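You operate a simulated robot arm through the tools that you are given. There is no shell and no other tool.

The job below is to be done with a simulated two-armed robot. You get a single attempt, and the scene is never put back.

TASK
On the bench top behind the sleeve block, fold the rag in half.

Only the result counts: the job must be done as asked and must still hold three seconds after the hand-in. Knocking over, shifting, dropping, spilling or breaking anything else fails it. Flat cloth is picked up by pressing the open fingertips on it (5 to 10 N) and closing them slowly along it; thin cloth reads only 2 to 8 mm in the jaws.

THE ROBOT
Two 7-joint arms with two-finger parallel grippers on one trunk, on a base that drives. Base frame: it is fixed to the floor where the robot stands at the start and does not move with it; the origin is under the middle of the robot, x ahead of it, y to its left, z up. Units: m, rad, N and s.
The left shoulder is at the start at [0.05, 0.158, 1.033], the right one opposite. With the tool pointing down near the work surface each hand reaches from about 0.22 to 0.66 m from the robot's upright axis, wherever it stands, measured 20 degrees to its own side. Places, roughly: bench top behind the sleeve block [3.2, -1.6, 0.9]; rag [3.25, -1.75, 1]. Payload 3.91 kg a hand.
Tool frame (each hand has its own): the origin (TCP) lies between the finger pads and is the grasp point; the fingertips stand 0.03 m ahead of it; z points along the fingers, y is the line along which they close. Largest opening 0.11 m; finger width 0.02, thickness 0.01; the body of the gripper, 0.048 by 0.112 m, starts 0.055 m behind the TCP.
Orientation is that of the tool frame in the base frame, as a unit quaternion [w, x, y, z]. With the fingers straight down and closing along the base's y, the tool's x points along the base's -x, its y along +y and its z along -z.

THE INTERFACE
- The arms move only by the tool jog_arm. It takes "left_motion", "right_motion" or both (then of equal length, played together; a hand with none holds still); each is a list of rows, each a list of 7 numbers: the finger opening in m, from 0 to 0.11, then the shift along the tool's x, y, z in m, then the turn, a rotation vector about the tool's x, y, z in rad. In form: [[jaw, x, y, z, rx, ry, rz], ...]. A call has 1 to 20 rows; each row shifts and turns the commanded pose from where the row before left it, along the tool's axes as they then stand. Each row takes 0.2 s and may step no farther than 0.05 m and 0.15 rad from the row before; otherwise, or with a gripper value out of range, the whole call is refused. Where a pose cannot be reached the arm comes as near as it can. A force on the tool above 40 N (or 10 N above the force at the start of the call, whichever is more), or a blocked arm, ends the call early, and 0.2 s more pass. The fingers move at their own pace (about 0.153 m/s each) and stop on an object; they squeeze with about 38 N. The grip force told is the motor's: it shows also when the fingers shut on nothing. Time passes only in rows, and 0.2 s behind the last, so rows that do not move let the fingers close. The reply holds the time, the measured pose of the TCP, the force on the tool along the base axes, the opening and the grip force, in the units named above and with some noise, with the torque about the TCP (base axes, N m) and any sound that the robot's microphone picked up.
- Cameras (640 x 400 px; columns grow to the right, rows downward): "scene" is now at [0.1269, 0.0112, 1.209]; the picture's right is [0.19, -0.98, 0.00], its down [-0.35, -0.07, -0.93] and it looks along [0.92, 0.18, -0.35] (base axes); focal length 214 px, centre (320, 200). "left" rides on the left gripper at [0.073, -0.017, -0.103] in its tool frame; the picture's right is [0.23, 0.97, 0.00], its down [-0.76, 0.18, -0.62] and it looks along [-0.61, 0.14, 0.78] (tool axes); focal length 222 px, centre (320, 200). "right" rides on the right gripper at [0.072, 0.017, -0.103] in its tool frame; the picture's right is [-0.23, 0.97, 0.00], its down [-0.76, -0.18, -0.62] and it looks along [-0.61, -0.14, 0.78] (tool axes); focal length 222 px, centre (320, 200). There is no depth. A picture from a camera that has moved, and an enlarged one, comes with that camera's place and axes in the base frame and with its lens. The place of the scene camera against the robot may be out by one fixed shift of up to 0.025 m in any direction.
- grab_frame(camera): a new picture of that camera. No time passes.
- slide_trunk(by): slides the trunk up (or, below 0, down) by that many m; the arms and the scene camera ride with it, the base frame stays. It gives what a move gives, with no picture.
- roll_base(legs): drives the robot by 1 to 6 legs, each [ahead, turn to the left] in m and rad, along the robot's own axes; the way and the turn of a leg run together, so that a leg with both is an arc; at most 1.5 m and 3.142 rad a leg. The arms and the cameras ride along, it lands a little off, and it stops where it bumps. It gives what a move gives.
- turn_head(pan, tilt): turns the head with the scene camera to pan (to the left, within 1.396 rad either way) and tilt (down, from -0.506 to 1.204), counted from straight ahead of the robot. It gives what a move gives.
- zoom(camera, box): a new picture of the part [left, top, right, bottom] of that camera's present view, enlarged. No time passes.
- hand_in(): hands the job in; it is judged then, once.

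Places have to be worked out from the pictures, the camera data and where the tool is seen. Open the grippers and draw the arms clear of the work before you hand the job in, unless the task says otherwise.

The tools are called after "Request:" as name(argument=value, ...) on one line, values as JSON. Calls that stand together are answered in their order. jog_arm: Moves the arms, as the interface text tells. Its arguments: {"type":"object","properties":{"left_motion":{"type":"array"},"right_motion":{"type":"array"}},"required":[]} The other tools are called the same way: slide_trunk (by) slides the trunk up or down; roll_base (legs) drives the base; turn_head (pan, tilt) turns the head that bears the scene camera; grab_frame (camera) takes a picture; zoom (camera, box) takes an enlarged picture of a part of a camera's view; hand_in () hands the job in.

At the start:

```text
time_s: 0.0
left_ee_pos: [0.3008, 0.164, 1.1319]
left_ee_rot: [0.0, 0.0, 1.0, -0.002]
left_force: [0.8, -0.7, 0.2]
left_moment: [-0.01, -0.01, -0.02]
left_finger_gap: 0.1101
left_finger_force: 0.0
right_ee_pos: [0.3855, -0.1213, 1.0823]
right_ee_rot: [0.0, 0.0, 1.0, 0.0]
right_force: [-0.7, -0.6, 0.6]
right_moment: [-0.01, 0.0, 0.04]
right_finger_gap: 0.1103
right_finger_force: 0.1
trunk travel left (down, up): [-0.275, 0.207]
robot x, y, heading: [-0.0018, 0.0008, 0.004]
head pan, tilt: [0.194, 0.363]
```

scene: 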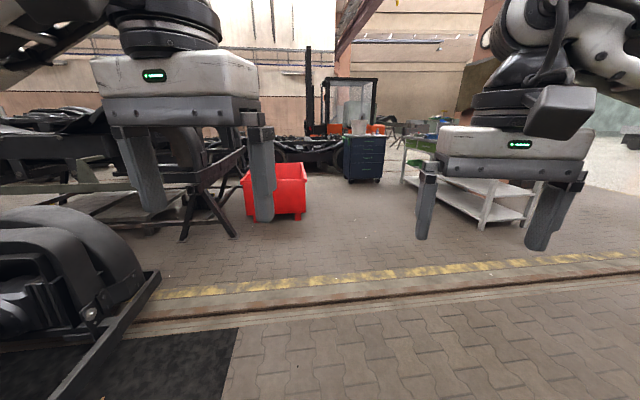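
right: 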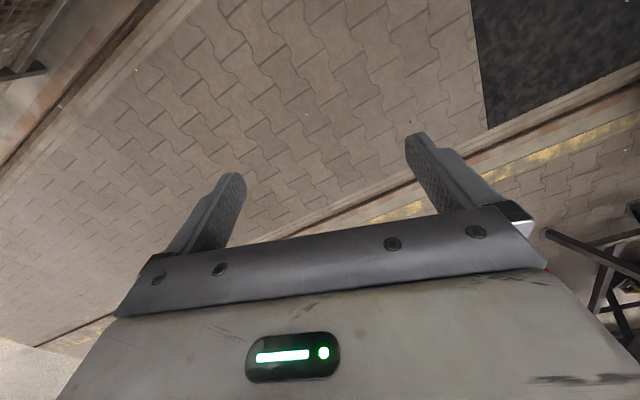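
left: 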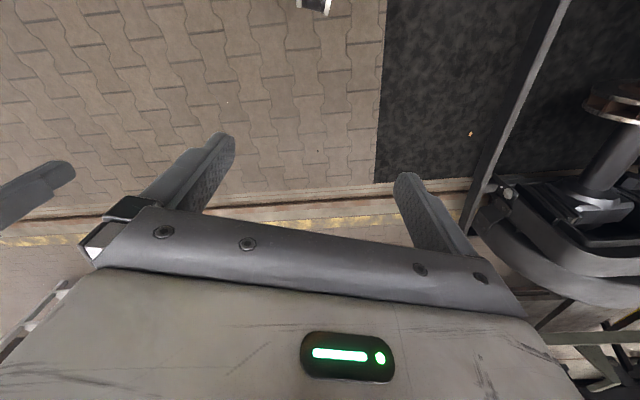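

The bench should be ahead and to the right, about 3.6 m off at a bearing near -0.47 rad. I turn the head that way to see it and the path to it.

Request:
turn_head(pan=-0.47, tilt=0.15)

```text
time_s: 1.0
left_ee_pos: [0.2995, 0.1639, 1.1326]
left_ee_rot: [0.0, -0.001, 1.0, -0.002]
left_force: [0.0, 0.7, 0.5]
left_moment: [0.01, 0.0, 0.01]
left_finger_gap: 0.1099
left_finger_force: 0.1
right_ee_pos: [0.3846, -0.1212, 1.083]
right_ee_rot: [0.0, 0.0, 1.0, -0.001]
right_force: [-0.5, 0.0, 1.2]
right_moment: [-0.01, -0.03, 0.01]
right_finger_gap: 0.11
right_finger_force: 0.1
trunk travel left (down, up): [-0.275, 0.207]
robot x, y, heading: [0.0002, -0.0022, -0.006]
head pan, tilt: [-0.469, 0.15]
```

Head turned; now I take the picture toward the bench.

Request:
grab_frame(camera="scene")

```text
taken
camera scene: at [0.1183, -0.0486, 1.2288], right [-0.45, -0.89, 0.0], down [-0.13, 0.07, -0.99], along [0.88, -0.45, -0.15], focal length 214 px, centre (320, 200)
```

scene: 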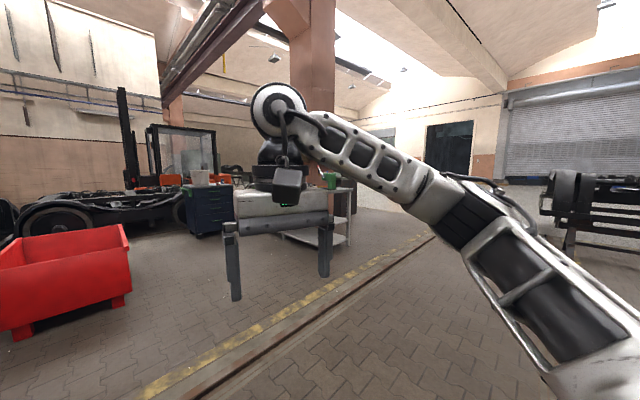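

The bench (white shelved cart or table) is hidden behind the right gripper, with clear floor between. I turn toward it and drive a first part of the way, then look again.

Request:
roll_base(legs=[[0, -0.46], [1.2, 0]])

Request:
turn_head(pan=0.0, tilt=0.2)

Request:
grab_frame(camera="scene")

```text
time_s: 8.6
left_ee_pos: [1.4717, -0.5124, 1.1322]
left_ee_rot: [0.0, 0.216, 0.976, -0.001]
left_force: [-0.1, 0.2, 0.4]
left_moment: [0.0, 0.0, -0.03]
left_finger_gap: 0.1097
left_finger_force: 0.2
right_ee_pos: [1.4272, -0.8058, 1.0828]
right_ee_rot: [0.0, 0.218, 0.976, 0.0]
right_force: [0.4, 0.8, -0.9]
right_moment: [0.02, 0.01, 0.04]
right_finger_gap: 0.1101
right_finger_force: 0.1
trunk travel left (down, up): [-0.275, 0.207]
robot x, y, heading: [1.128, -0.5338, -0.436]
head pan, tilt: [-0.469, 0.15]
```

```text
time_s: 9.5
left_ee_pos: [1.4718, -0.5105, 1.1317]
left_ee_rot: [-0.001, 0.217, 0.976, 0.0]
left_force: [0.1, 0.4, -0.6]
left_moment: [0.0, -0.02, 0.0]
left_finger_gap: 0.1099
left_finger_force: 0.0
right_ee_pos: [1.4284, -0.8062, 1.0825]
right_ee_rot: [0.001, 0.217, 0.976, 0.0]
right_force: [0.6, -0.3, 1.0]
right_moment: [0.01, 0.0, 0.0]
right_finger_gap: 0.11
right_finger_force: 0.0
trunk travel left (down, up): [-0.275, 0.207]
robot x, y, heading: [1.1297, -0.5348, -0.442]
head pan, tilt: [0.0, 0.201]
```

```text
taken
camera scene: at [1.2463, -0.5957, 1.2242], right [-0.42, -0.91, 0.0], down [-0.18, 0.08, -0.98], along [0.89, -0.42, -0.2], focal length 214 px, centre (320, 200)
```

scene: 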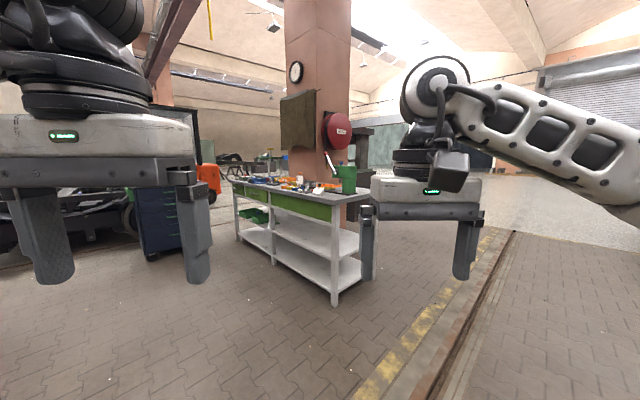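

The bench is now plainly in view ahead. I zoom in on its top and surroundings.

Request:
zoom(camera="scene", box=[210, 130, 390, 242])

```text
3.56 times, centred on (300, 186) of scene
camera zoom: at [1.2463, -0.5957, 1.2242], right [-0.42, -0.91, 0.0], down [-0.18, 0.08, -0.98], along [0.89, -0.42, -0.2], focal length 763 px, centre (391, 250)
```

zoom: 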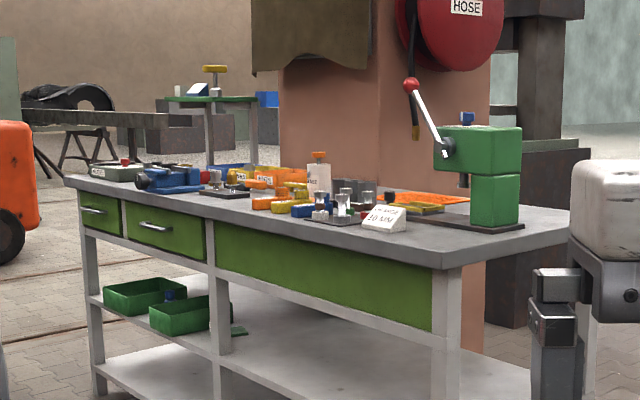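

The bench runs from near-right to far-left; its top carries a green press, small parts and an orange rag by the press (around [3.3, -1.75]). I raise the trunk for a better look and clearance, and drive to a point in front of the bench, still well off it.

Request:
slide_trunk(by=0.2)

Request:
roll_base(legs=[[0, 0.36], [1.2, 0], [0, -1.1]])

Request:
turn_head(pan=0.0, tilt=0.5)

Request:
grab_frame(camera="scene")

```text
time_s: 11.7
left_ee_pos: [1.4711, -0.5104, 1.3326]
left_ee_rot: [0.0, 0.217, 0.976, 0.0]
left_force: [-0.1, -0.6, 0.4]
left_moment: [0.04, -0.01, 0.01]
left_finger_gap: 0.1102
left_finger_force: 0.2
right_ee_pos: [1.428, -0.8039, 1.2821]
right_ee_rot: [0.0, 0.218, 0.976, 0.001]
right_force: [-0.2, 0.5, -0.7]
right_moment: [0.02, 0.0, -0.01]
right_finger_gap: 0.1101
right_finger_force: 0.0
trunk travel left (down, up): [-0.475, 0.007]
robot x, y, heading: [1.1306, -0.5318, -0.439]
head pan, tilt: [0.0, 0.201]
```

```text
time_s: 21.8
left_ee_pos: [2.6185, -0.8581, 1.3332]
left_ee_rot: [0.0, 0.564, 0.826, 0.0]
left_force: [-0.4, 0.1, -0.8]
left_moment: [-0.02, -0.02, 0.01]
left_finger_gap: 0.1101
left_finger_force: 0.1
right_ee_pos: [2.384, -1.0397, 1.2816]
right_ee_rot: [0.0, 0.565, 0.825, 0.0]
right_force: [0.5, 0.6, -0.4]
right_moment: [0.04, 0.0, 0.01]
right_finger_gap: 0.1098
right_finger_force: 0.0
trunk travel left (down, up): [-0.475, 0.007]
robot x, y, heading: [2.3544, -0.6343, -1.196]
head pan, tilt: [0.0, 0.201]
```

```text
time_s: 22.6
left_ee_pos: [2.6181, -0.8577, 1.3329]
left_ee_rot: [0.0, 0.563, 0.826, -0.002]
left_force: [0.3, 0.0, -0.7]
left_moment: [0.0, -0.04, 0.02]
left_finger_gap: 0.11
left_finger_force: 0.0
right_ee_pos: [2.3835, -1.0406, 1.2829]
right_ee_rot: [0.0, 0.564, 0.826, 0.0]
right_force: [-0.7, -0.5, 0.2]
right_moment: [-0.02, 0.0, 0.01]
right_finger_gap: 0.1098
right_finger_force: 0.0
trunk travel left (down, up): [-0.475, 0.007]
robot x, y, heading: [2.3591, -0.636, -1.2]
head pan, tilt: [0.0, 0.499]
```

```text
taken
camera scene: at [2.3995, -0.7666, 1.3965], right [-0.93, -0.36, 0.0], down [-0.17, 0.45, -0.88], along [0.32, -0.82, -0.48], focal length 214 px, centre (320, 200)
```

scene: 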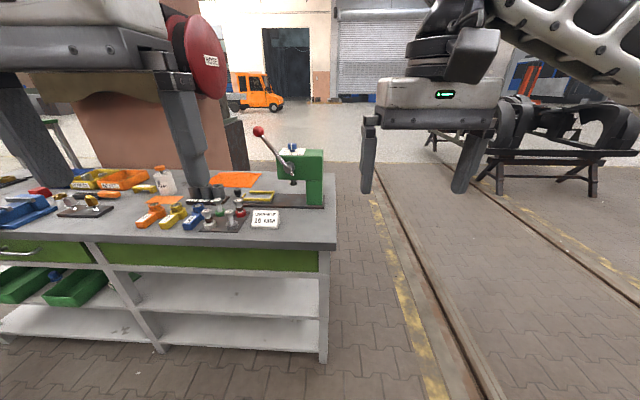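

The rag is the orange square just left of and behind the press: about [3.27, -1.67], some 0.54 m in from the front edge of a ~0.68 m deep top, so it can only be reached from the back side. The floor right of the bench is clear, so I drive around its right end and look at the back.

Request:
roll_base(legs=[[0, -0.73], [1.03, 0], [0, 0.73], [1.0, 0], [0, 1.6]])

Request:
turn_head(pan=0.0, tilt=0.4)

Request:
grab_frame(camera="scene")

```text
time_s: 40.5
left_ee_pos: [2.6219, -2.2923, 1.3317]
left_ee_rot: [0.001, -0.193, 0.981, -0.001]
left_force: [0.4, 0.5, 0.0]
left_moment: [0.02, -0.01, 0.0]
left_finger_gap: 0.1101
left_finger_force: 0.0
right_ee_pos: [2.8083, -2.5229, 1.2824]
right_ee_rot: [0.0, -0.191, 0.982, 0.0]
right_force: [0.0, 0.0, 0.3]
right_moment: [0.02, 0.03, -0.01]
right_finger_gap: 0.1099
right_finger_force: 0.0
trunk travel left (down, up): [-0.475, 0.007]
robot x, y, heading: [2.4071, -2.5556, 0.385]
head pan, tilt: [0.0, 0.499]
```

```text
time_s: 41.1
left_ee_pos: [2.6223, -2.2914, 1.3331]
left_ee_rot: [-0.001, -0.193, 0.981, 0.0]
left_force: [0.2, -0.5, 0.7]
left_moment: [0.01, 0.0, -0.04]
left_finger_gap: 0.1102
left_finger_force: 0.0
right_ee_pos: [2.8077, -2.5226, 1.2823]
right_ee_rot: [0.0, -0.191, 0.981, 0.0]
right_force: [-0.1, -0.8, -0.1]
right_moment: [0.01, -0.03, 0.03]
right_finger_gap: 0.1099
right_finger_force: 0.1
trunk travel left (down, up): [-0.475, 0.007]
robot x, y, heading: [2.4052, -2.5565, 0.39]
head pan, tilt: [0.0, 0.4]
```

```text
taken
camera scene: at [2.5245, -2.5127, 1.4056], right [0.38, -0.93, 0.0], down [-0.36, -0.15, -0.92], along [0.85, 0.35, -0.39], focal length 214 px, centre (320, 200)
```

scene: 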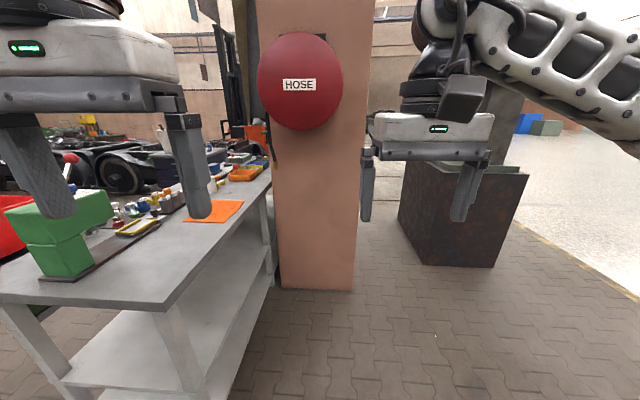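

Now the back of the bench shows: the pillar stands at its back about 0.95 m from the near end, with a hose reel on its near face; the strip behind the rag is free. I zoom in on the bench top.

Request:
zoom(camera="scene", box=[60, 140, 300, 290])

```text
2.67 times, centred on (180, 215) of scene
camera zoom: at [2.5245, -2.5127, 1.4056], right [0.38, -0.93, 0.0], down [-0.36, -0.15, -0.92], along [0.85, 0.35, -0.39], focal length 572 px, centre (693, 160)
```

zoom: 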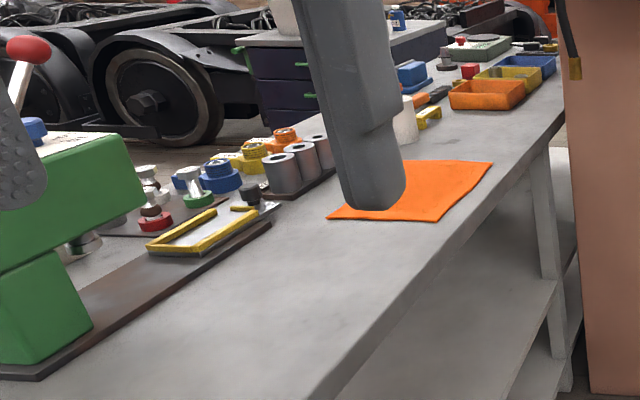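

The rag is an orange square of roughly 0.2 x 0.27 m lying between the sleeve block (three grey sleeves on a plate) and the back edge. I need to know my own base footprint before driving in beside the bench, so I look steeply down.

Request:
turn_head(pan=0.0, tilt=1.2)

Request:
grab_frame(camera="scene")

```text
time_s: 42.3
left_ee_pos: [2.6221, -2.2918, 1.3327]
left_ee_rot: [0.001, -0.193, 0.981, 0.0]
left_force: [0.4, 0.1, 0.1]
left_moment: [0.02, 0.03, 0.03]
left_finger_gap: 0.1101
left_finger_force: 0.1
right_ee_pos: [2.8074, -2.5228, 1.2828]
right_ee_rot: [0.0, -0.191, 0.982, 0.0]
right_force: [0.2, 0.0, -0.1]
right_moment: [-0.01, -0.02, 0.01]
right_finger_gap: 0.1099
right_finger_force: 0.0
trunk travel left (down, up): [-0.475, 0.007]
robot x, y, heading: [2.4094, -2.5584, 0.384]
head pan, tilt: [0.0, 1.201]
```

```text
taken
camera scene: at [2.4905, -2.5265, 1.3428], right [0.38, -0.93, 0.0], down [-0.86, -0.35, -0.36], along [0.34, 0.14, -0.93], focal length 214 px, centre (320, 200)
```

scene: 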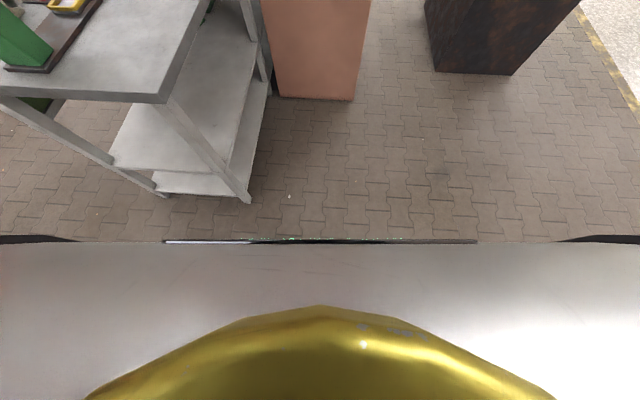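

The torso hides the base below it, so the base front lies less than ~0.33 m from the axis at floor level. I rotate the right hand a quarter turn about its axis so its camera looks sideways below the robot and shows the base front.

Request:
jog_arm(right_motion=[[0.11, 0, 0, 0, 0, 0, -0.1428], [0.11, 0, 0, 0, 0, 0, -0.1428], [0.11, 0, 0, 0, 0, 0, -0.1428], [0.11, 0, 0, 0, 0, 0, -0.1428], [0.11, 0, 0, 0, 0, 0, -0.1428], [0.11, 0, 0, 0, 0, 0, -0.1428], [0.11, 0, 0, 0, 0, 0, -0.1428], [0.11, 0, 0, 0, 0, 0, -0.1428], [0.11, 0, 0, 0, 0, 0, -0.1428], [0.11, 0, 0, 0, 0, 0, -0.1428], [0.11, 0, 0, 0, 0, 0, -0.1428]])

Request:
grab_frame(camera="right")

```text
time_s: 44.7
left_ee_pos: [2.6215, -2.2904, 1.3321]
left_ee_rot: [0.001, -0.193, 0.981, -0.001]
left_force: [-0.2, -0.6, 0.4]
left_moment: [0.04, 0.0, 0.04]
left_finger_gap: 0.1098
left_finger_force: 0.0
right_ee_pos: [2.7127, -2.5144, 1.2534]
right_ee_rot: [-0.001, 0.828, -0.561, 0.0]
right_force: [0.5, 0.0, -0.4]
right_moment: [0.0, 0.01, 0.0]
right_finger_gap: 0.11
right_finger_force: 0.1
right hand out of reach, approached as far as the arm can: row 9, 10, 11
trunk travel left (down, up): [-0.475, 0.007]
robot x, y, heading: [2.4046, -2.5551, 0.384]
head pan, tilt: [0.0, 1.201]
```

```text
taken
camera right: at [2.7237, -2.5875, 1.3558], right [-0.99, -0.15, 0.0], down [-0.12, 0.77, 0.62], along [-0.09, 0.62, -0.78], focal length 222 px, centre (320, 200)
```

right: 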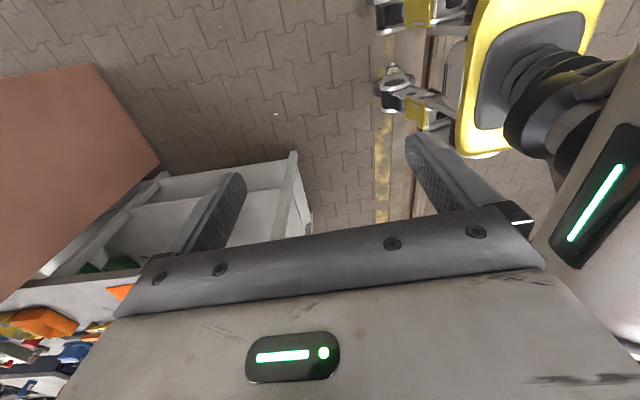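

The right camera shows the yellow column and small wheel brackets at its foot. I zoom in on that area to judge the base footprint.

Request:
zoom(camera="right", box=[340, 0, 600, 162])

```text
2.46 times, centred on (470, 81) of right
camera zoom: at [2.7237, -2.5875, 1.3558], right [-0.99, -0.15, 0.0], down [-0.12, 0.77, 0.62], along [-0.09, 0.62, -0.78], focal length 547 px, centre (-49, 493)
```

zoom: 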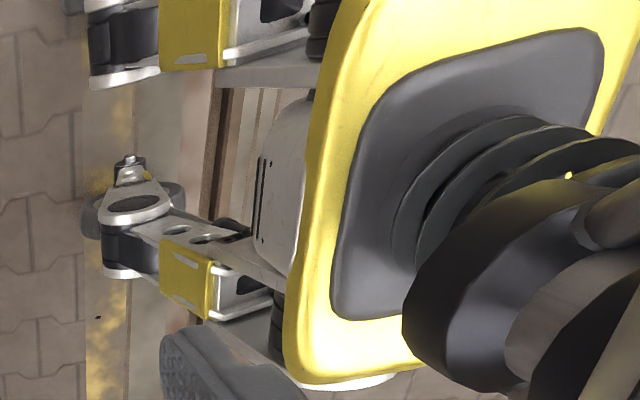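

The base casters reach only about 0.1 m ahead of the axis, so I can stand with the axis roughly 0.3 m behind the bench's back edge. I turn the right hand back and look toward the right arm to judge how far its elbow sticks out (the hose reel will be on that side).

Request:
jog_arm(right_motion=[[0.11, 0, 0, 0, 0, 0, 0.1428], [0.11, 0, 0, 0, 0, 0, 0.1428], [0.11, 0, 0, 0, 0, 0, 0.1428], [0.11, 0, 0, 0, 0, 0, 0.1428], [0.11, 0, 0, 0, 0, 0, 0.1428], [0.11, 0, 0, 0, 0, 0, 0.1428], [0.11, 0, 0, 0, 0, 0, 0.1428], [0.11, 0, 0, 0, 0, 0, 0.1428], [0.11, 0, 0, 0, 0, 0, 0.1428], [0.11, 0, 0, 0, 0, 0, 0.1428], [0.11, 0, 0, 0, 0, 0, 0.1428]])

Request:
turn_head(pan=-1.0, tilt=0.3)

Request:
grab_frame(camera="scene")

```text
time_s: 47.1
left_ee_pos: [2.6239, -2.2918, 1.3321]
left_ee_rot: [0.0, -0.193, 0.981, -0.001]
left_force: [-0.3, 0.8, -0.2]
left_moment: [0.01, 0.01, -0.01]
left_finger_gap: 0.11
left_finger_force: 0.0
right_ee_pos: [2.7118, -2.515, 1.252]
right_ee_rot: [0.001, -0.191, 0.982, 0.0]
right_force: [-1.6, 1.1, -7.1]
right_moment: [-0.09, -0.68, -0.11]
right_finger_gap: 0.1097
right_finger_force: 0.0
trunk travel left (down, up): [-0.475, 0.007]
robot x, y, heading: [2.4068, -2.5553, 0.389]
head pan, tilt: [0.0, 1.201]
```

```text
time_s: 48.4
left_ee_pos: [2.6222, -2.2914, 1.3317]
left_ee_rot: [0.0, -0.192, 0.981, -0.002]
left_force: [0.1, 0.6, -1.2]
left_moment: [0.01, -0.01, 0.02]
left_finger_gap: 0.1096
left_finger_force: 0.1
right_ee_pos: [2.7125, -2.515, 1.2521]
right_ee_rot: [0.0, -0.192, 0.981, 0.0]
right_force: [0.1, -0.8, 0.1]
right_moment: [-0.01, -0.01, -0.04]
right_finger_gap: 0.1098
right_finger_force: 0.1
trunk travel left (down, up): [-0.475, 0.007]
robot x, y, heading: [2.4053, -2.5582, 0.377]
head pan, tilt: [-1.0, 0.3]
```

```text
taken
camera scene: at [2.5151, -2.6013, 1.4148], right [-0.58, -0.82, 0.0], down [-0.24, 0.17, -0.96], along [0.78, -0.55, -0.3], focal length 214 px, centre (320, 200)
```

scene: 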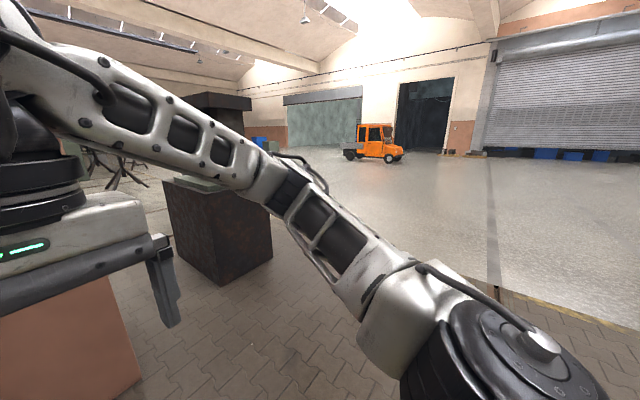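

The right arm's elbow sits ahead (~0.4 m) and only ~0.3 m to the side. From both views I judge the bench top at z about 0.915, the rag at bench coordinates u 0.44–0.71, v 0.42–0.615 (from the front-right corner), i.e. centre near [3.26, -1.62]. I drive to a waypoint behind the bench, well clear of reel and pillar, and face the bench.

Request:
roll_base(legs=[[0, -0.44], [0.8, 0], [0, 1.708]])

Request:
turn_head(pan=-0.1, tilt=0.5)

Request:
grab_frame(camera="scene")

```text
time_s: 58.0
left_ee_pos: [3.0211, -2.306, 1.3325]
left_ee_rot: [-0.001, 0.735, -0.678, 0.001]
left_force: [1.4, -0.1, 0.7]
left_moment: [0.0, 0.03, 0.0]
left_finger_gap: 0.1099
left_finger_force: 0.1
right_ee_pos: [3.2615, -2.2875, 1.2527]
right_ee_rot: [0.0, 0.735, -0.678, 0.0]
right_force: [0.3, 0.2, -0.2]
right_moment: [0.02, -0.03, 0.04]
right_finger_gap: 0.1098
right_finger_force: 0.0
trunk travel left (down, up): [-0.475, 0.007]
robot x, y, heading: [3.2066, -2.5893, 1.651]
head pan, tilt: [-1.0, 0.3]
```

```text
time_s: 59.2
left_ee_pos: [3.0232, -2.3064, 1.3322]
left_ee_rot: [-0.001, 0.736, -0.677, 0.001]
left_force: [0.2, 0.1, -0.1]
left_moment: [-0.02, 0.01, -0.01]
left_finger_gap: 0.11
left_finger_force: 0.1
right_ee_pos: [3.2621, -2.2874, 1.2526]
right_ee_rot: [0.0, 0.735, -0.678, 0.0]
right_force: [-0.2, 0.6, -0.7]
right_moment: [-0.02, 0.0, 0.02]
right_finger_gap: 0.1101
right_finger_force: 0.1
trunk travel left (down, up): [-0.475, 0.007]
robot x, y, heading: [3.2056, -2.593, 1.65]
head pan, tilt: [-0.099, 0.499]
```

```text
taken
camera scene: at [3.2024, -2.468, 1.3965], right [1.0, -0.02, 0.0], down [-0.01, -0.48, -0.88], along [0.02, 0.88, -0.48], focal length 214 px, centre (320, 200)
```

scene: 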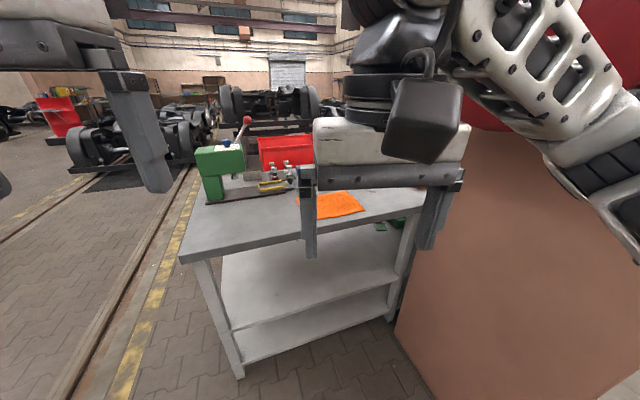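

Facing the bench back now; the rag shows behind the right gripper. I zoom for its corners, the bench edge and the press.

Request:
zoom(camera="scene", box=[160, 110, 480, 310])

```text
2.00 times, centred on (320, 210) of scene
camera zoom: at [3.2024, -2.468, 1.3965], right [1.0, -0.02, 0.0], down [-0.01, -0.48, -0.88], along [0.02, 0.88, -0.48], focal length 429 px, centre (320, 180)
```

zoom: 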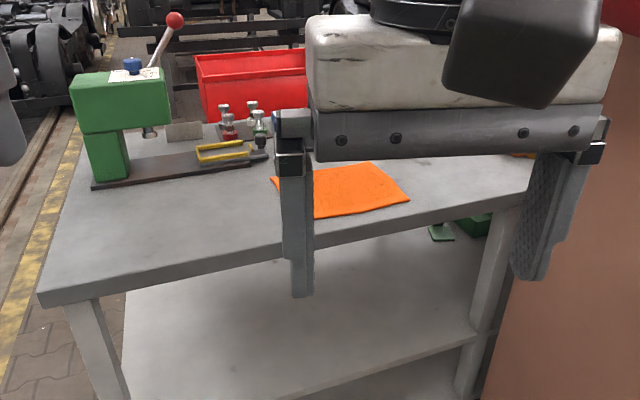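

Rag corners from this view: about A(3.11,-1.58), B(3.165,-1.757), C(3.417,-1.668), D(3.36,-1.50), agreeing with the earlier estimate. The way ahead is clear, so I drive 0.35 m toward the bench and check again.

Request:
roll_base(legs=[[0.35, 0]])

Request:
turn_head(pan=-0.6, tilt=0.4)

Request:
grab_frame(camera="scene")

Request:
grab_frame(camera="right")

Request:
grab_frame(camera="left")

```text
time_s: 61.5
left_ee_pos: [3.0027, -1.9537, 1.3308]
left_ee_rot: [0.0, 0.729, -0.685, 0.0]
left_force: [-0.2, 0.6, 0.4]
left_moment: [-0.05, -0.03, 0.0]
left_finger_gap: 0.11
left_finger_force: 0.1
right_ee_pos: [3.2424, -1.9406, 1.252]
right_ee_rot: [0.001, 0.729, -0.685, 0.0]
right_force: [0.5, -0.6, 0.5]
right_moment: [0.02, 0.02, -0.03]
right_finger_gap: 0.1102
right_finger_force: 0.0
trunk travel left (down, up): [-0.475, 0.007]
robot x, y, heading: [3.1858, -2.2418, 1.635]
head pan, tilt: [-0.099, 0.499]
```

```text
time_s: 62.4
left_ee_pos: [3.0021, -1.9547, 1.3327]
left_ee_rot: [0.0, 0.729, -0.684, 0.001]
left_force: [0.4, -0.1, -1.1]
left_moment: [0.02, 0.02, 0.01]
left_finger_gap: 0.1099
left_finger_force: 0.0
right_ee_pos: [3.2435, -1.9404, 1.2528]
right_ee_rot: [0.0, 0.728, -0.685, -0.001]
right_force: [-0.1, -0.2, 0.3]
right_moment: [0.02, 0.01, -0.01]
right_finger_gap: 0.1099
right_finger_force: 0.0
trunk travel left (down, up): [-0.475, 0.007]
robot x, y, heading: [3.1826, -2.2418, 1.633]
head pan, tilt: [-0.6, 0.4]
```

```text
taken
camera scene: at [3.224, -2.1316, 1.4056], right [0.86, -0.51, 0.0], down [-0.2, -0.33, -0.92], along [0.47, 0.79, -0.39], focal length 214 px, centre (320, 200)
```

scene: 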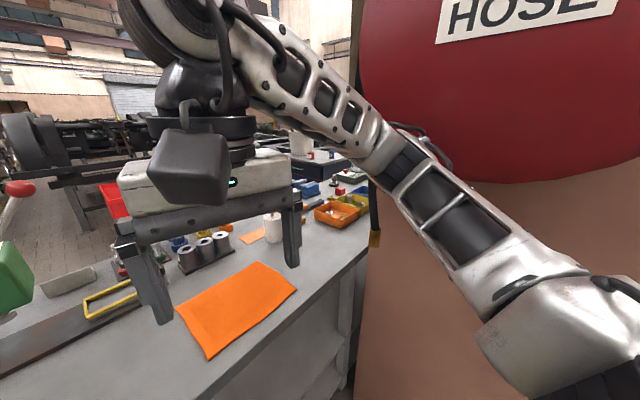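

```text
taken
camera right: at [3.2296, -2.0133, 1.3547], right [-0.99, 0.17, 0.0], down [0.13, 0.77, 0.62], along [0.1, 0.61, -0.78], focal length 222 px, centre (320, 200)
```

right: 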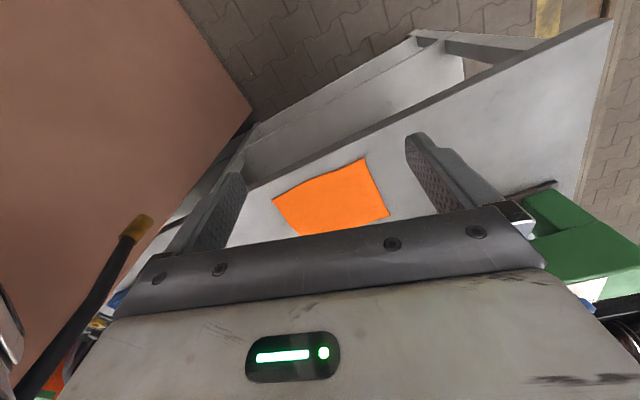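

```text
taken
camera left: at [3.0223, -2.026, 1.4346], right [-0.96, -0.29, 0.0], down [-0.23, 0.75, 0.62], along [-0.18, 0.6, -0.78], focal length 222 px, centre (320, 200)
```

left: 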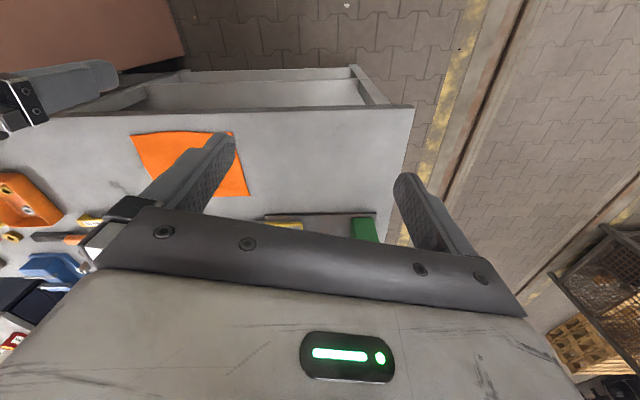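

Right and left wrist cameras agree: bench top z ≈ 0.915, rag corners B(3.166,-1.766), C(3.404,-1.687), A(3.107,-1.582); right arm is clear of the reel. I drive the last 0.13 m and lower the trunk by 0.12 m to bring the shoulders nearer the work.

Request:
roll_base(legs=[[0.13, 0]])

Request:
slide_trunk(by=-0.12)

Request:
turn_head(pan=-0.2, tilt=0.8)

Request:
grab_frame(camera="scene")

Request:
grab_frame(camera="right")

Request:
grab_frame(camera="left")

```text
time_s: 63.7
left_ee_pos: [2.9952, -1.8293, 1.3319]
left_ee_rot: [-0.001, 0.728, -0.685, 0.002]
left_force: [-0.1, -0.1, -0.4]
left_moment: [0.0, 0.01, 0.01]
left_finger_gap: 0.1096
left_finger_force: 0.0
right_ee_pos: [3.2346, -1.815, 1.252]
right_ee_rot: [0.0, 0.728, -0.686, 0.0]
right_force: [1.4, -0.2, -0.1]
right_moment: [-0.03, 0.0, 0.0]
right_finger_gap: 0.1101
right_finger_force: 0.2
trunk travel left (down, up): [-0.475, 0.007]
robot x, y, heading: [3.1737, -2.1212, 1.632]
head pan, tilt: [-0.6, 0.4]
```

```text
time_s: 65.2
left_ee_pos: [2.9933, -1.8311, 1.213]
left_ee_rot: [-0.001, 0.728, -0.686, 0.0]
left_force: [0.9, -0.3, -0.2]
left_moment: [-0.01, 0.0, 0.0]
left_finger_gap: 0.1101
left_finger_force: 0.1
right_ee_pos: [3.2351, -1.8159, 1.1328]
right_ee_rot: [0.0, 0.728, -0.686, 0.0]
right_force: [0.4, -0.7, 0.9]
right_moment: [-0.02, -0.02, -0.03]
right_finger_gap: 0.1099
right_finger_force: 0.0
trunk travel left (down, up): [-0.355, 0.127]
robot x, y, heading: [3.1793, -2.1172, 1.636]
head pan, tilt: [-0.6, 0.4]
```

```text
time_s: 66.1
left_ee_pos: [2.9947, -1.8294, 1.2126]
left_ee_rot: [-0.002, 0.728, -0.685, 0.0]
left_force: [-0.5, -0.3, 0.8]
left_moment: [-0.02, 0.04, -0.01]
left_finger_gap: 0.1101
left_finger_force: 0.0
right_ee_pos: [3.2352, -1.8155, 1.1327]
right_ee_rot: [-0.001, 0.728, -0.685, 0.0]
right_force: [1.2, -1.3, -0.4]
right_moment: [-0.01, -0.02, -0.02]
right_finger_gap: 0.11
right_finger_force: 0.1
trunk travel left (down, up): [-0.355, 0.127]
robot x, y, heading: [3.1751, -2.119, 1.63]
head pan, tilt: [-0.201, 0.799]
```

```text
taken
camera scene: at [3.1804, -2.0062, 1.2506], right [0.99, -0.14, 0.0], down [-0.1, -0.71, -0.7], along [0.1, 0.69, -0.72], focal length 214 px, centre (320, 200)
```

scene: 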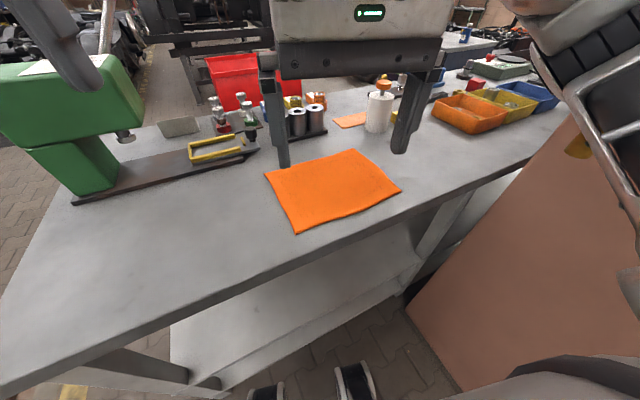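

```text
taken
camera right: at [3.2223, -1.8884, 1.2347], right [-0.99, 0.17, 0.0], down [0.13, 0.77, 0.62], along [0.1, 0.61, -0.78], focal length 222 px, centre (320, 200)
```

right: 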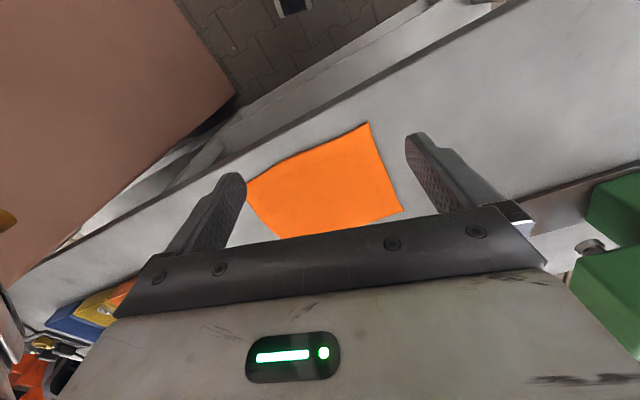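

```text
taken
camera left: at [3.015, -1.9008, 1.3147], right [-0.96, -0.29, 0.0], down [-0.23, 0.75, 0.62], along [-0.18, 0.6, -0.78], focal length 222 px, centre (320, 200)
```

left: 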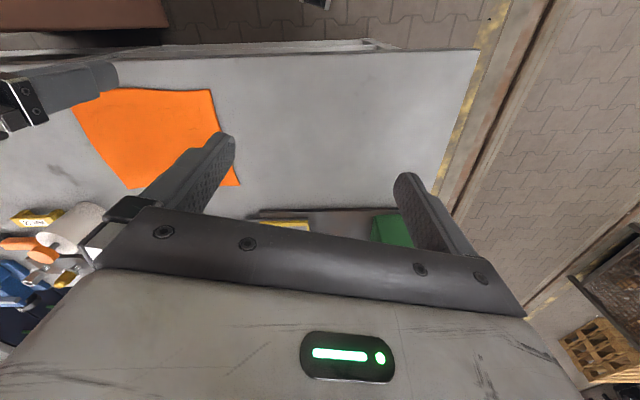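

The rag's corners settle at A(3.106,-1.581), B(3.168,-1.766), C(3.403,-1.678), D(3.350,-1.504): about 0.25 x 0.19 m, near edge BC toward me. I will pinch the near edge beside B (left hand) and C (right hand) and fold it over to the far edge AD. First I turn both hands to line up with the edge and move above the grasp points with jaws at 0.04.

Request:
jog_arm(left_motion=[[0.08, 0, 0, 0, 0, 0, -0.139], [0.06, 0, 0, 0, 0, 0, -0.139], [0.04, -0.00225, -0.0274, 0.0204, 0, 0, 0], [0.04, -0.00225, -0.0274, 0.0204, 0, 0, 0], [0.04, -0.00225, -0.0274, 0.0204, 0, 0, 0], [0.04, -0.00225, -0.0274, 0.0204, 0, 0, 0], [0.04, -0.00225, -0.0274, 0.0204, 0, 0, 0], [0.04, -0.00225, -0.0274, 0.0204, 0, 0, 0], [0.04, -0.00225, -0.0274, 0.0204, 0, 0, 0], [0.04, -0.00225, -0.0274, 0.0204, 0, 0, 0]], right_motion=[[0.08, 0, 0, 0, 0, 0, -0.139], [0.06, 0, 0, 0, 0, 0, -0.139], [0.04, -0.011, -0.0211, 0.0104, 0, 0, 0], [0.04, -0.011, -0.0211, 0.0104, 0, 0, 0], [0.04, -0.011, -0.0211, 0.0104, 0, 0, 0], [0.04, -0.011, -0.0211, 0.0104, 0, 0, 0], [0.04, -0.011, -0.0211, 0.0104, 0, 0, 0], [0.04, -0.011, -0.0211, 0.0104, 0, 0, 0], [0.04, -0.011, -0.0211, 0.0104, 0, 0, 0], [0.04, -0.011, -0.0211, 0.0104, 0, 0, 0]])

Request:
grab_frame(camera="scene")

Request:
grab_frame(camera="right")

Request:
grab_frame(camera="left")

```text
time_s: 68.3
left_ee_pos: [3.1982, -1.7402, 1.0494]
left_ee_rot: [-0.001, 0.817, -0.577, 0.001]
left_force: [0.6, -0.4, -0.4]
left_moment: [0.0, -0.02, 0.01]
left_finger_gap: 0.0401
left_finger_force: 0.1
right_ee_pos: [3.3651, -1.6767, 1.0497]
right_ee_rot: [-0.001, 0.816, -0.578, 0.0]
right_force: [0.0, 0.1, 0.6]
right_moment: [0.03, 0.0, 0.01]
right_finger_gap: 0.0401
right_finger_force: 0.0
trunk travel left (down, up): [-0.355, 0.127]
robot x, y, heading: [3.1778, -2.1196, 1.632]
head pan, tilt: [-0.201, 0.799]
```

```text
taken
camera scene: at [3.1808, -2.006, 1.2505], right [0.99, -0.14, 0.0], down [-0.1, -0.71, -0.7], along [0.1, 0.69, -0.72], focal length 214 px, centre (320, 200)
```

scene: 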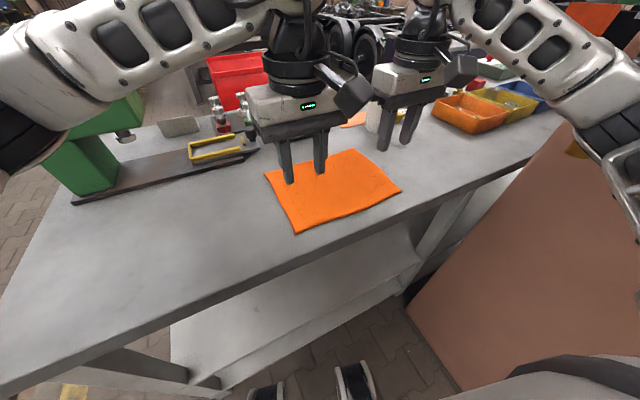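

```text
taken
camera right: at [3.3731, -1.7502, 1.152], right [-0.99, -0.11, 0.0], down [-0.09, 0.78, 0.62], along [-0.07, 0.62, -0.78], focal length 222 px, centre (320, 200)
```

right: 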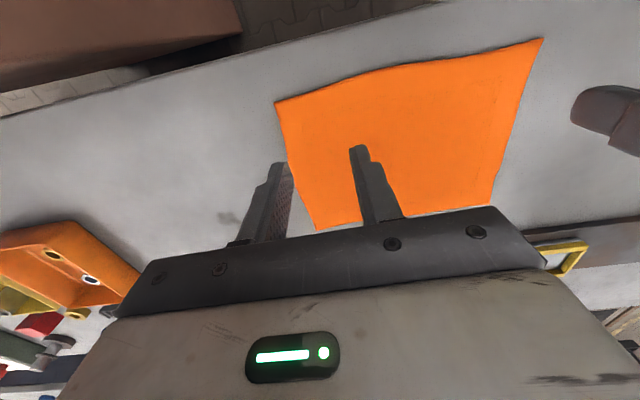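

```text
taken
camera left: at [3.2368, -1.803, 1.152], right [-0.84, -0.54, 0.0], down [-0.42, 0.66, 0.62], along [-0.34, 0.53, -0.78], focal length 222 px, centre (320, 200)
```

left: 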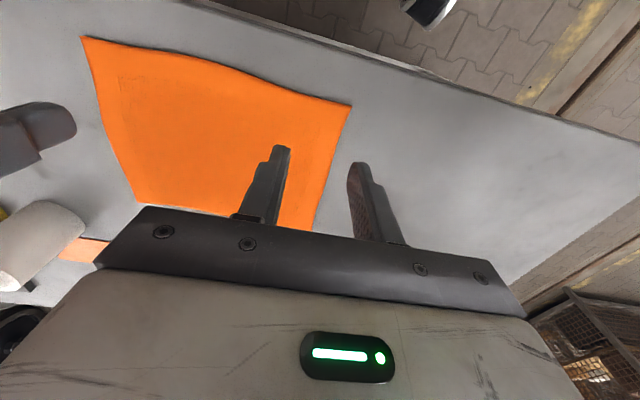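

From the wrist cameras: B(3.174,-1.764), C(3.408,-1.683), A(3.107,-1.579), D(3.348,-1.505), rag ~0.25 x 0.19. Left TCP is 0.030 in from the side and 0.015 in from the near edge; right one 0.039 and 0.020. I adjust slightly and lower both to about 1 cm above the cloth.

Request:
jog_arm(left_motion=[[0.04, 0, -0.003, 0.018, 0, 0, 0], [0.04, 0, -0.003, 0.018, 0, 0, 0], [0.04, 0, 0, 0.018, 0, 0, 0], [0.04, 0, 0, 0.018, 0, 0, 0], [0.04, 0, 0, 0.018, 0, 0, 0]], right_motion=[[0.04, 0.003, 0, 0.018, 0, 0, 0], [0.04, 0.002, 0, 0.018, 0, 0, 0], [0.04, 0, 0, 0.018, 0, 0, 0], [0.04, 0, 0, 0.018, 0, 0, 0], [0.04, 0, 0, 0.018, 0, 0, 0]])

Request:
grab_frame(camera="right")

Request:
grab_frame(camera="left")

Request:
grab_frame(camera="scene")

```text
time_s: 69.5
left_ee_pos: [3.1997, -1.7396, 0.9588]
left_ee_rot: [-0.001, 0.817, -0.577, 0.001]
left_force: [-0.5, -0.1, -0.2]
left_moment: [-0.01, 0.01, 0.01]
left_finger_gap: 0.0399
left_finger_force: 0.1
right_ee_pos: [3.3678, -1.6809, 0.9578]
right_ee_rot: [0.001, 0.816, -0.578, 0.0]
right_force: [-0.7, 0.2, 0.5]
right_moment: [0.01, 0.0, 0.01]
right_finger_gap: 0.0403
right_finger_force: 0.0
trunk travel left (down, up): [-0.355, 0.127]
robot x, y, heading: [3.1754, -2.1218, 1.633]
head pan, tilt: [-0.201, 0.799]
```

```text
taken
camera right: at [3.3748, -1.7548, 1.0603], right [-0.99, -0.11, 0.0], down [-0.09, 0.78, 0.62], along [-0.07, 0.62, -0.78], focal length 222 px, centre (320, 200)
```

right: 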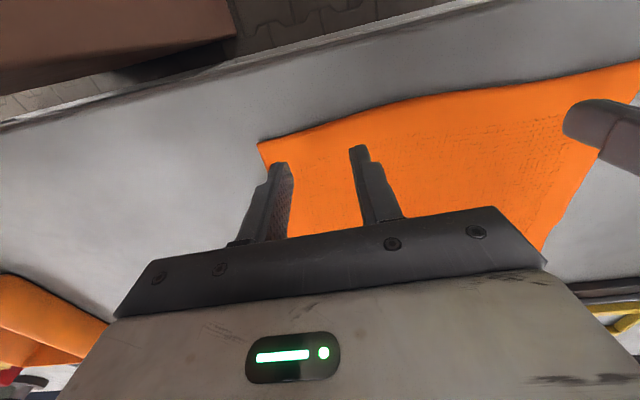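

```text
taken
camera left: at [3.2391, -1.8009, 1.0614], right [-0.84, -0.54, 0.0], down [-0.42, 0.66, 0.62], along [-0.33, 0.53, -0.78], focal length 222 px, centre (320, 200)
```

left: 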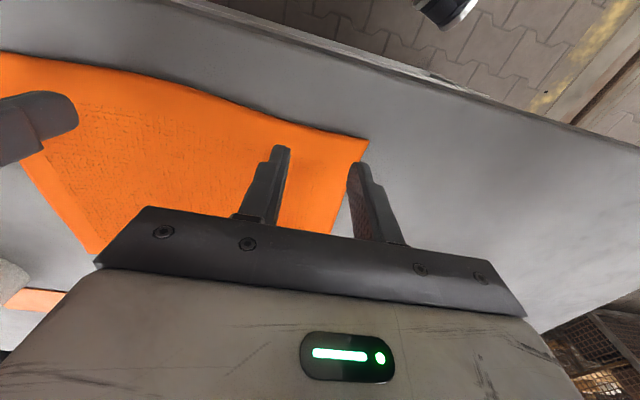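

```text
taken
camera scene: at [3.1803, -2.0061, 1.2505], right [0.99, -0.14, 0.0], down [-0.1, -0.71, -0.7], along [0.1, 0.69, -0.72], focal length 214 px, centre (320, 200)
```

scene: 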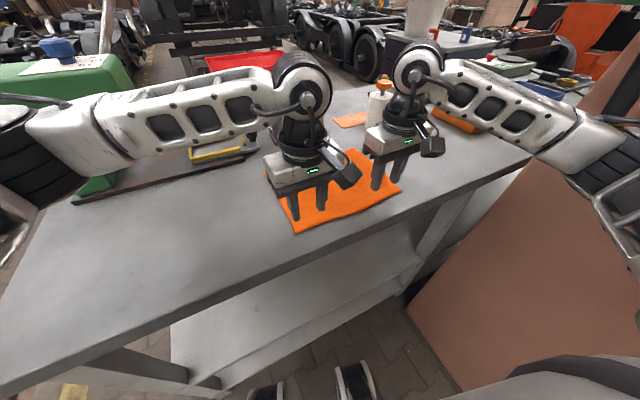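

The left outer finger is still at the cloth's side edge (B is near (3.178,-1.764)), so I shift the left hand 9 mm inward and lower both hands a bit to just above contact.

Request:
jog_arm(left_motion=[[0.04, 0, -0.005, 0, 0, 0, 0], [0.04, 0, -0.004, 0, 0, 0, 0], [0.04, 0, 0, 0.003, 0, 0, 0], [0.04, 0, 0, 0.003, 0, 0, 0], [0.04, 0, 0, 0.003, 0, 0, 0]], right_motion=[[0.04, 0, 0, 0, 0, 0, 0], [0.04, 0, 0, 0, 0, 0, 0], [0.04, 0, 0, 0.003, 0, 0, 0], [0.04, 0, 0, 0.003, 0, 0, 0], [0.04, 0, 0, 0.003, 0, 0, 0]])

Request:
grab_frame(camera="left")

Request:
grab_frame(camera="right")

```text
time_s: 70.7
left_ee_pos: [3.2102, -1.7362, 0.9498]
left_ee_rot: [0.0, 0.816, -0.578, 0.001]
left_force: [0.7, 0.9, 0.1]
left_moment: [0.02, -0.02, 0.01]
left_finger_gap: 0.04
left_finger_force: 0.0
right_ee_pos: [3.3673, -1.6802, 0.948]
right_ee_rot: [-0.001, 0.817, -0.577, -0.001]
right_force: [0.2, -0.2, -0.1]
right_moment: [0.01, 0.01, 0.01]
right_finger_gap: 0.0401
right_finger_force: 0.1
trunk travel left (down, up): [-0.355, 0.127]
robot x, y, heading: [3.1714, -2.1175, 1.634]
head pan, tilt: [-0.201, 0.799]
```

```text
taken
camera left: at [3.2484, -1.7981, 1.052], right [-0.84, -0.54, 0.0], down [-0.42, 0.66, 0.62], along [-0.33, 0.53, -0.78], focal length 222 px, centre (320, 200)
```

left: 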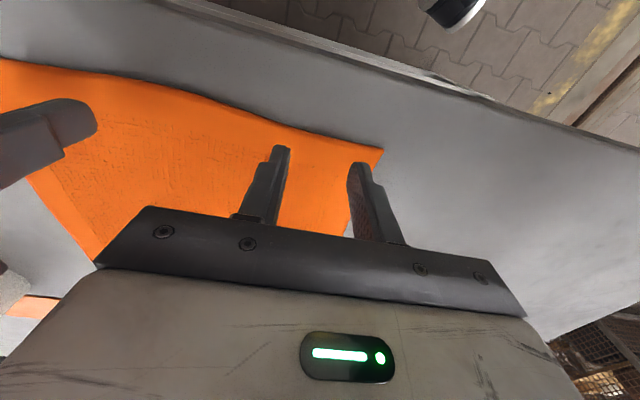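

```text
taken
camera right: at [3.3745, -1.7539, 1.0516], right [-0.99, -0.11, 0.0], down [-0.08, 0.78, 0.62], along [-0.07, 0.62, -0.78], focal length 222 px, centre (320, 200)
```

right: 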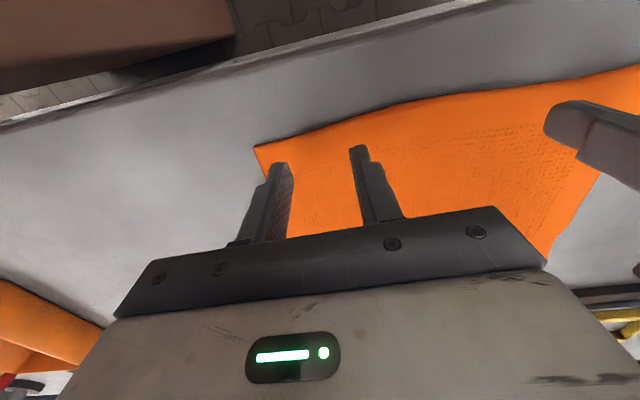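

The near edge actually lies 20 mm (left) and 23–30 mm (right) from the TCPs, so I shift the left hand 6 mm and the right hand 10 mm toward the edge, then lower in 2 mm steps to feel contact.

Request:
jog_arm(left_motion=[[0.04, 0.003, 0, 0, 0, 0, 0], [0.04, 0.003, 0, 0, 0, 0, 0], [0.04, 0, 0, 0, 0, 0, 0], [0.04, 0, 0, 0.002, 0, 0, 0]], right_motion=[[0.04, 0.004, 0, 0, 0, 0, 0], [0.04, 0.004, 0, 0, 0, 0, 0], [0.04, 0.002, 0, 0, 0, 0, 0], [0.04, 0, 0, 0.002, 0, 0, 0]])

Request:
jog_arm(left_motion=[[0.04, 0, 0, 0.002, 0, 0, 0], [0.04, 0, 0, 0, 0, 0, 0]], right_motion=[[0.04, 0, 0, 0.002, 0, 0, 0], [0.04, 0, 0, 0, 0, 0, 0]])

```text
time_s: 71.7
left_ee_pos: [3.2114, -1.7403, 0.9488]
left_ee_rot: [-0.001, 0.816, -0.578, 0.0]
left_force: [-0.5, 0.4, 1.2]
left_moment: [0.0, 0.03, 0.01]
left_finger_gap: 0.04
left_finger_force: 0.0
right_ee_pos: [3.3701, -1.6907, 0.9484]
right_ee_rot: [0.0, 0.816, -0.578, -0.002]
right_force: [-0.4, 1.1, 0.4]
right_moment: [0.0, 0.01, 0.0]
right_finger_gap: 0.04
right_finger_force: 0.1
trunk travel left (down, up): [-0.355, 0.127]
robot x, y, heading: [3.1737, -2.1197, 1.633]
head pan, tilt: [-0.201, 0.799]
```

```text
time_s: 72.3
left_ee_pos: [3.2108, -1.7404, 0.9466]
left_ee_rot: [-0.001, 0.816, -0.579, 0.001]
left_force: [0.0, -0.3, -1.1]
left_moment: [0.04, 0.01, -0.02]
left_finger_gap: 0.0399
left_finger_force: 0.1
right_ee_pos: [3.3715, -1.6892, 0.9467]
right_ee_rot: [0.0, 0.816, -0.578, 0.0]
right_force: [-0.6, 0.6, -0.6]
right_moment: [-0.04, -0.01, 0.0]
right_finger_gap: 0.0399
right_finger_force: 0.1
trunk travel left (down, up): [-0.355, 0.127]
robot x, y, heading: [3.1747, -2.1169, 1.628]
head pan, tilt: [-0.201, 0.799]
```

No contact yet at TCP z 0.947. I continue down in 1.5 mm steps, reading forces.

Request:
jog_arm(left_motion=[[0.04, 0, 0, 0.0015, 0, 0, 0], [0.04, 0, 0, 0, 0, 0, 0]], right_motion=[[0.04, 0, 0, 0.0015, 0, 0, 0], [0.04, 0, 0, 0, 0, 0, 0]])

Request:
jog_arm(left_motion=[[0.04, 0, 0, 0.0015, 0, 0, 0], [0.04, 0, 0, 0, 0, 0, 0]], right_motion=[[0.04, 0, 0, 0.0015, 0, 0, 0], [0.04, 0, 0, 0, 0, 0, 0]])

```text
time_s: 72.9
left_ee_pos: [3.2113, -1.7403, 0.9454]
left_ee_rot: [-0.001, 0.816, -0.578, 0.001]
left_force: [0.6, -0.9, 1.0]
left_moment: [0.05, -0.02, -0.01]
left_finger_gap: 0.0399
left_finger_force: 0.1
right_ee_pos: [3.3697, -1.689, 0.9455]
right_ee_rot: [0.0, 0.816, -0.578, 0.0]
right_force: [0.8, 0.5, 0.2]
right_moment: [0.03, 0.0, -0.02]
right_finger_gap: 0.0399
right_finger_force: 0.1
trunk travel left (down, up): [-0.355, 0.127]
robot x, y, heading: [3.1733, -2.119, 1.637]
head pan, tilt: [-0.201, 0.799]
```

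```text
time_s: 73.5
left_ee_pos: [3.2121, -1.7406, 0.9436]
left_ee_rot: [0.0, 0.817, -0.577, 0.001]
left_force: [-0.1, -0.3, -0.3]
left_moment: [0.02, 0.0, 0.0]
left_finger_gap: 0.0399
left_finger_force: 0.0
right_ee_pos: [3.3708, -1.6894, 0.9433]
right_ee_rot: [0.0, 0.816, -0.578, 0.0]
right_force: [-0.4, 0.1, -0.5]
right_moment: [0.02, -0.02, -0.05]
right_finger_gap: 0.04
right_finger_force: 0.1
trunk travel left (down, up): [-0.355, 0.127]
robot x, y, heading: [3.1772, -2.1173, 1.634]
head pan, tilt: [-0.201, 0.799]
```

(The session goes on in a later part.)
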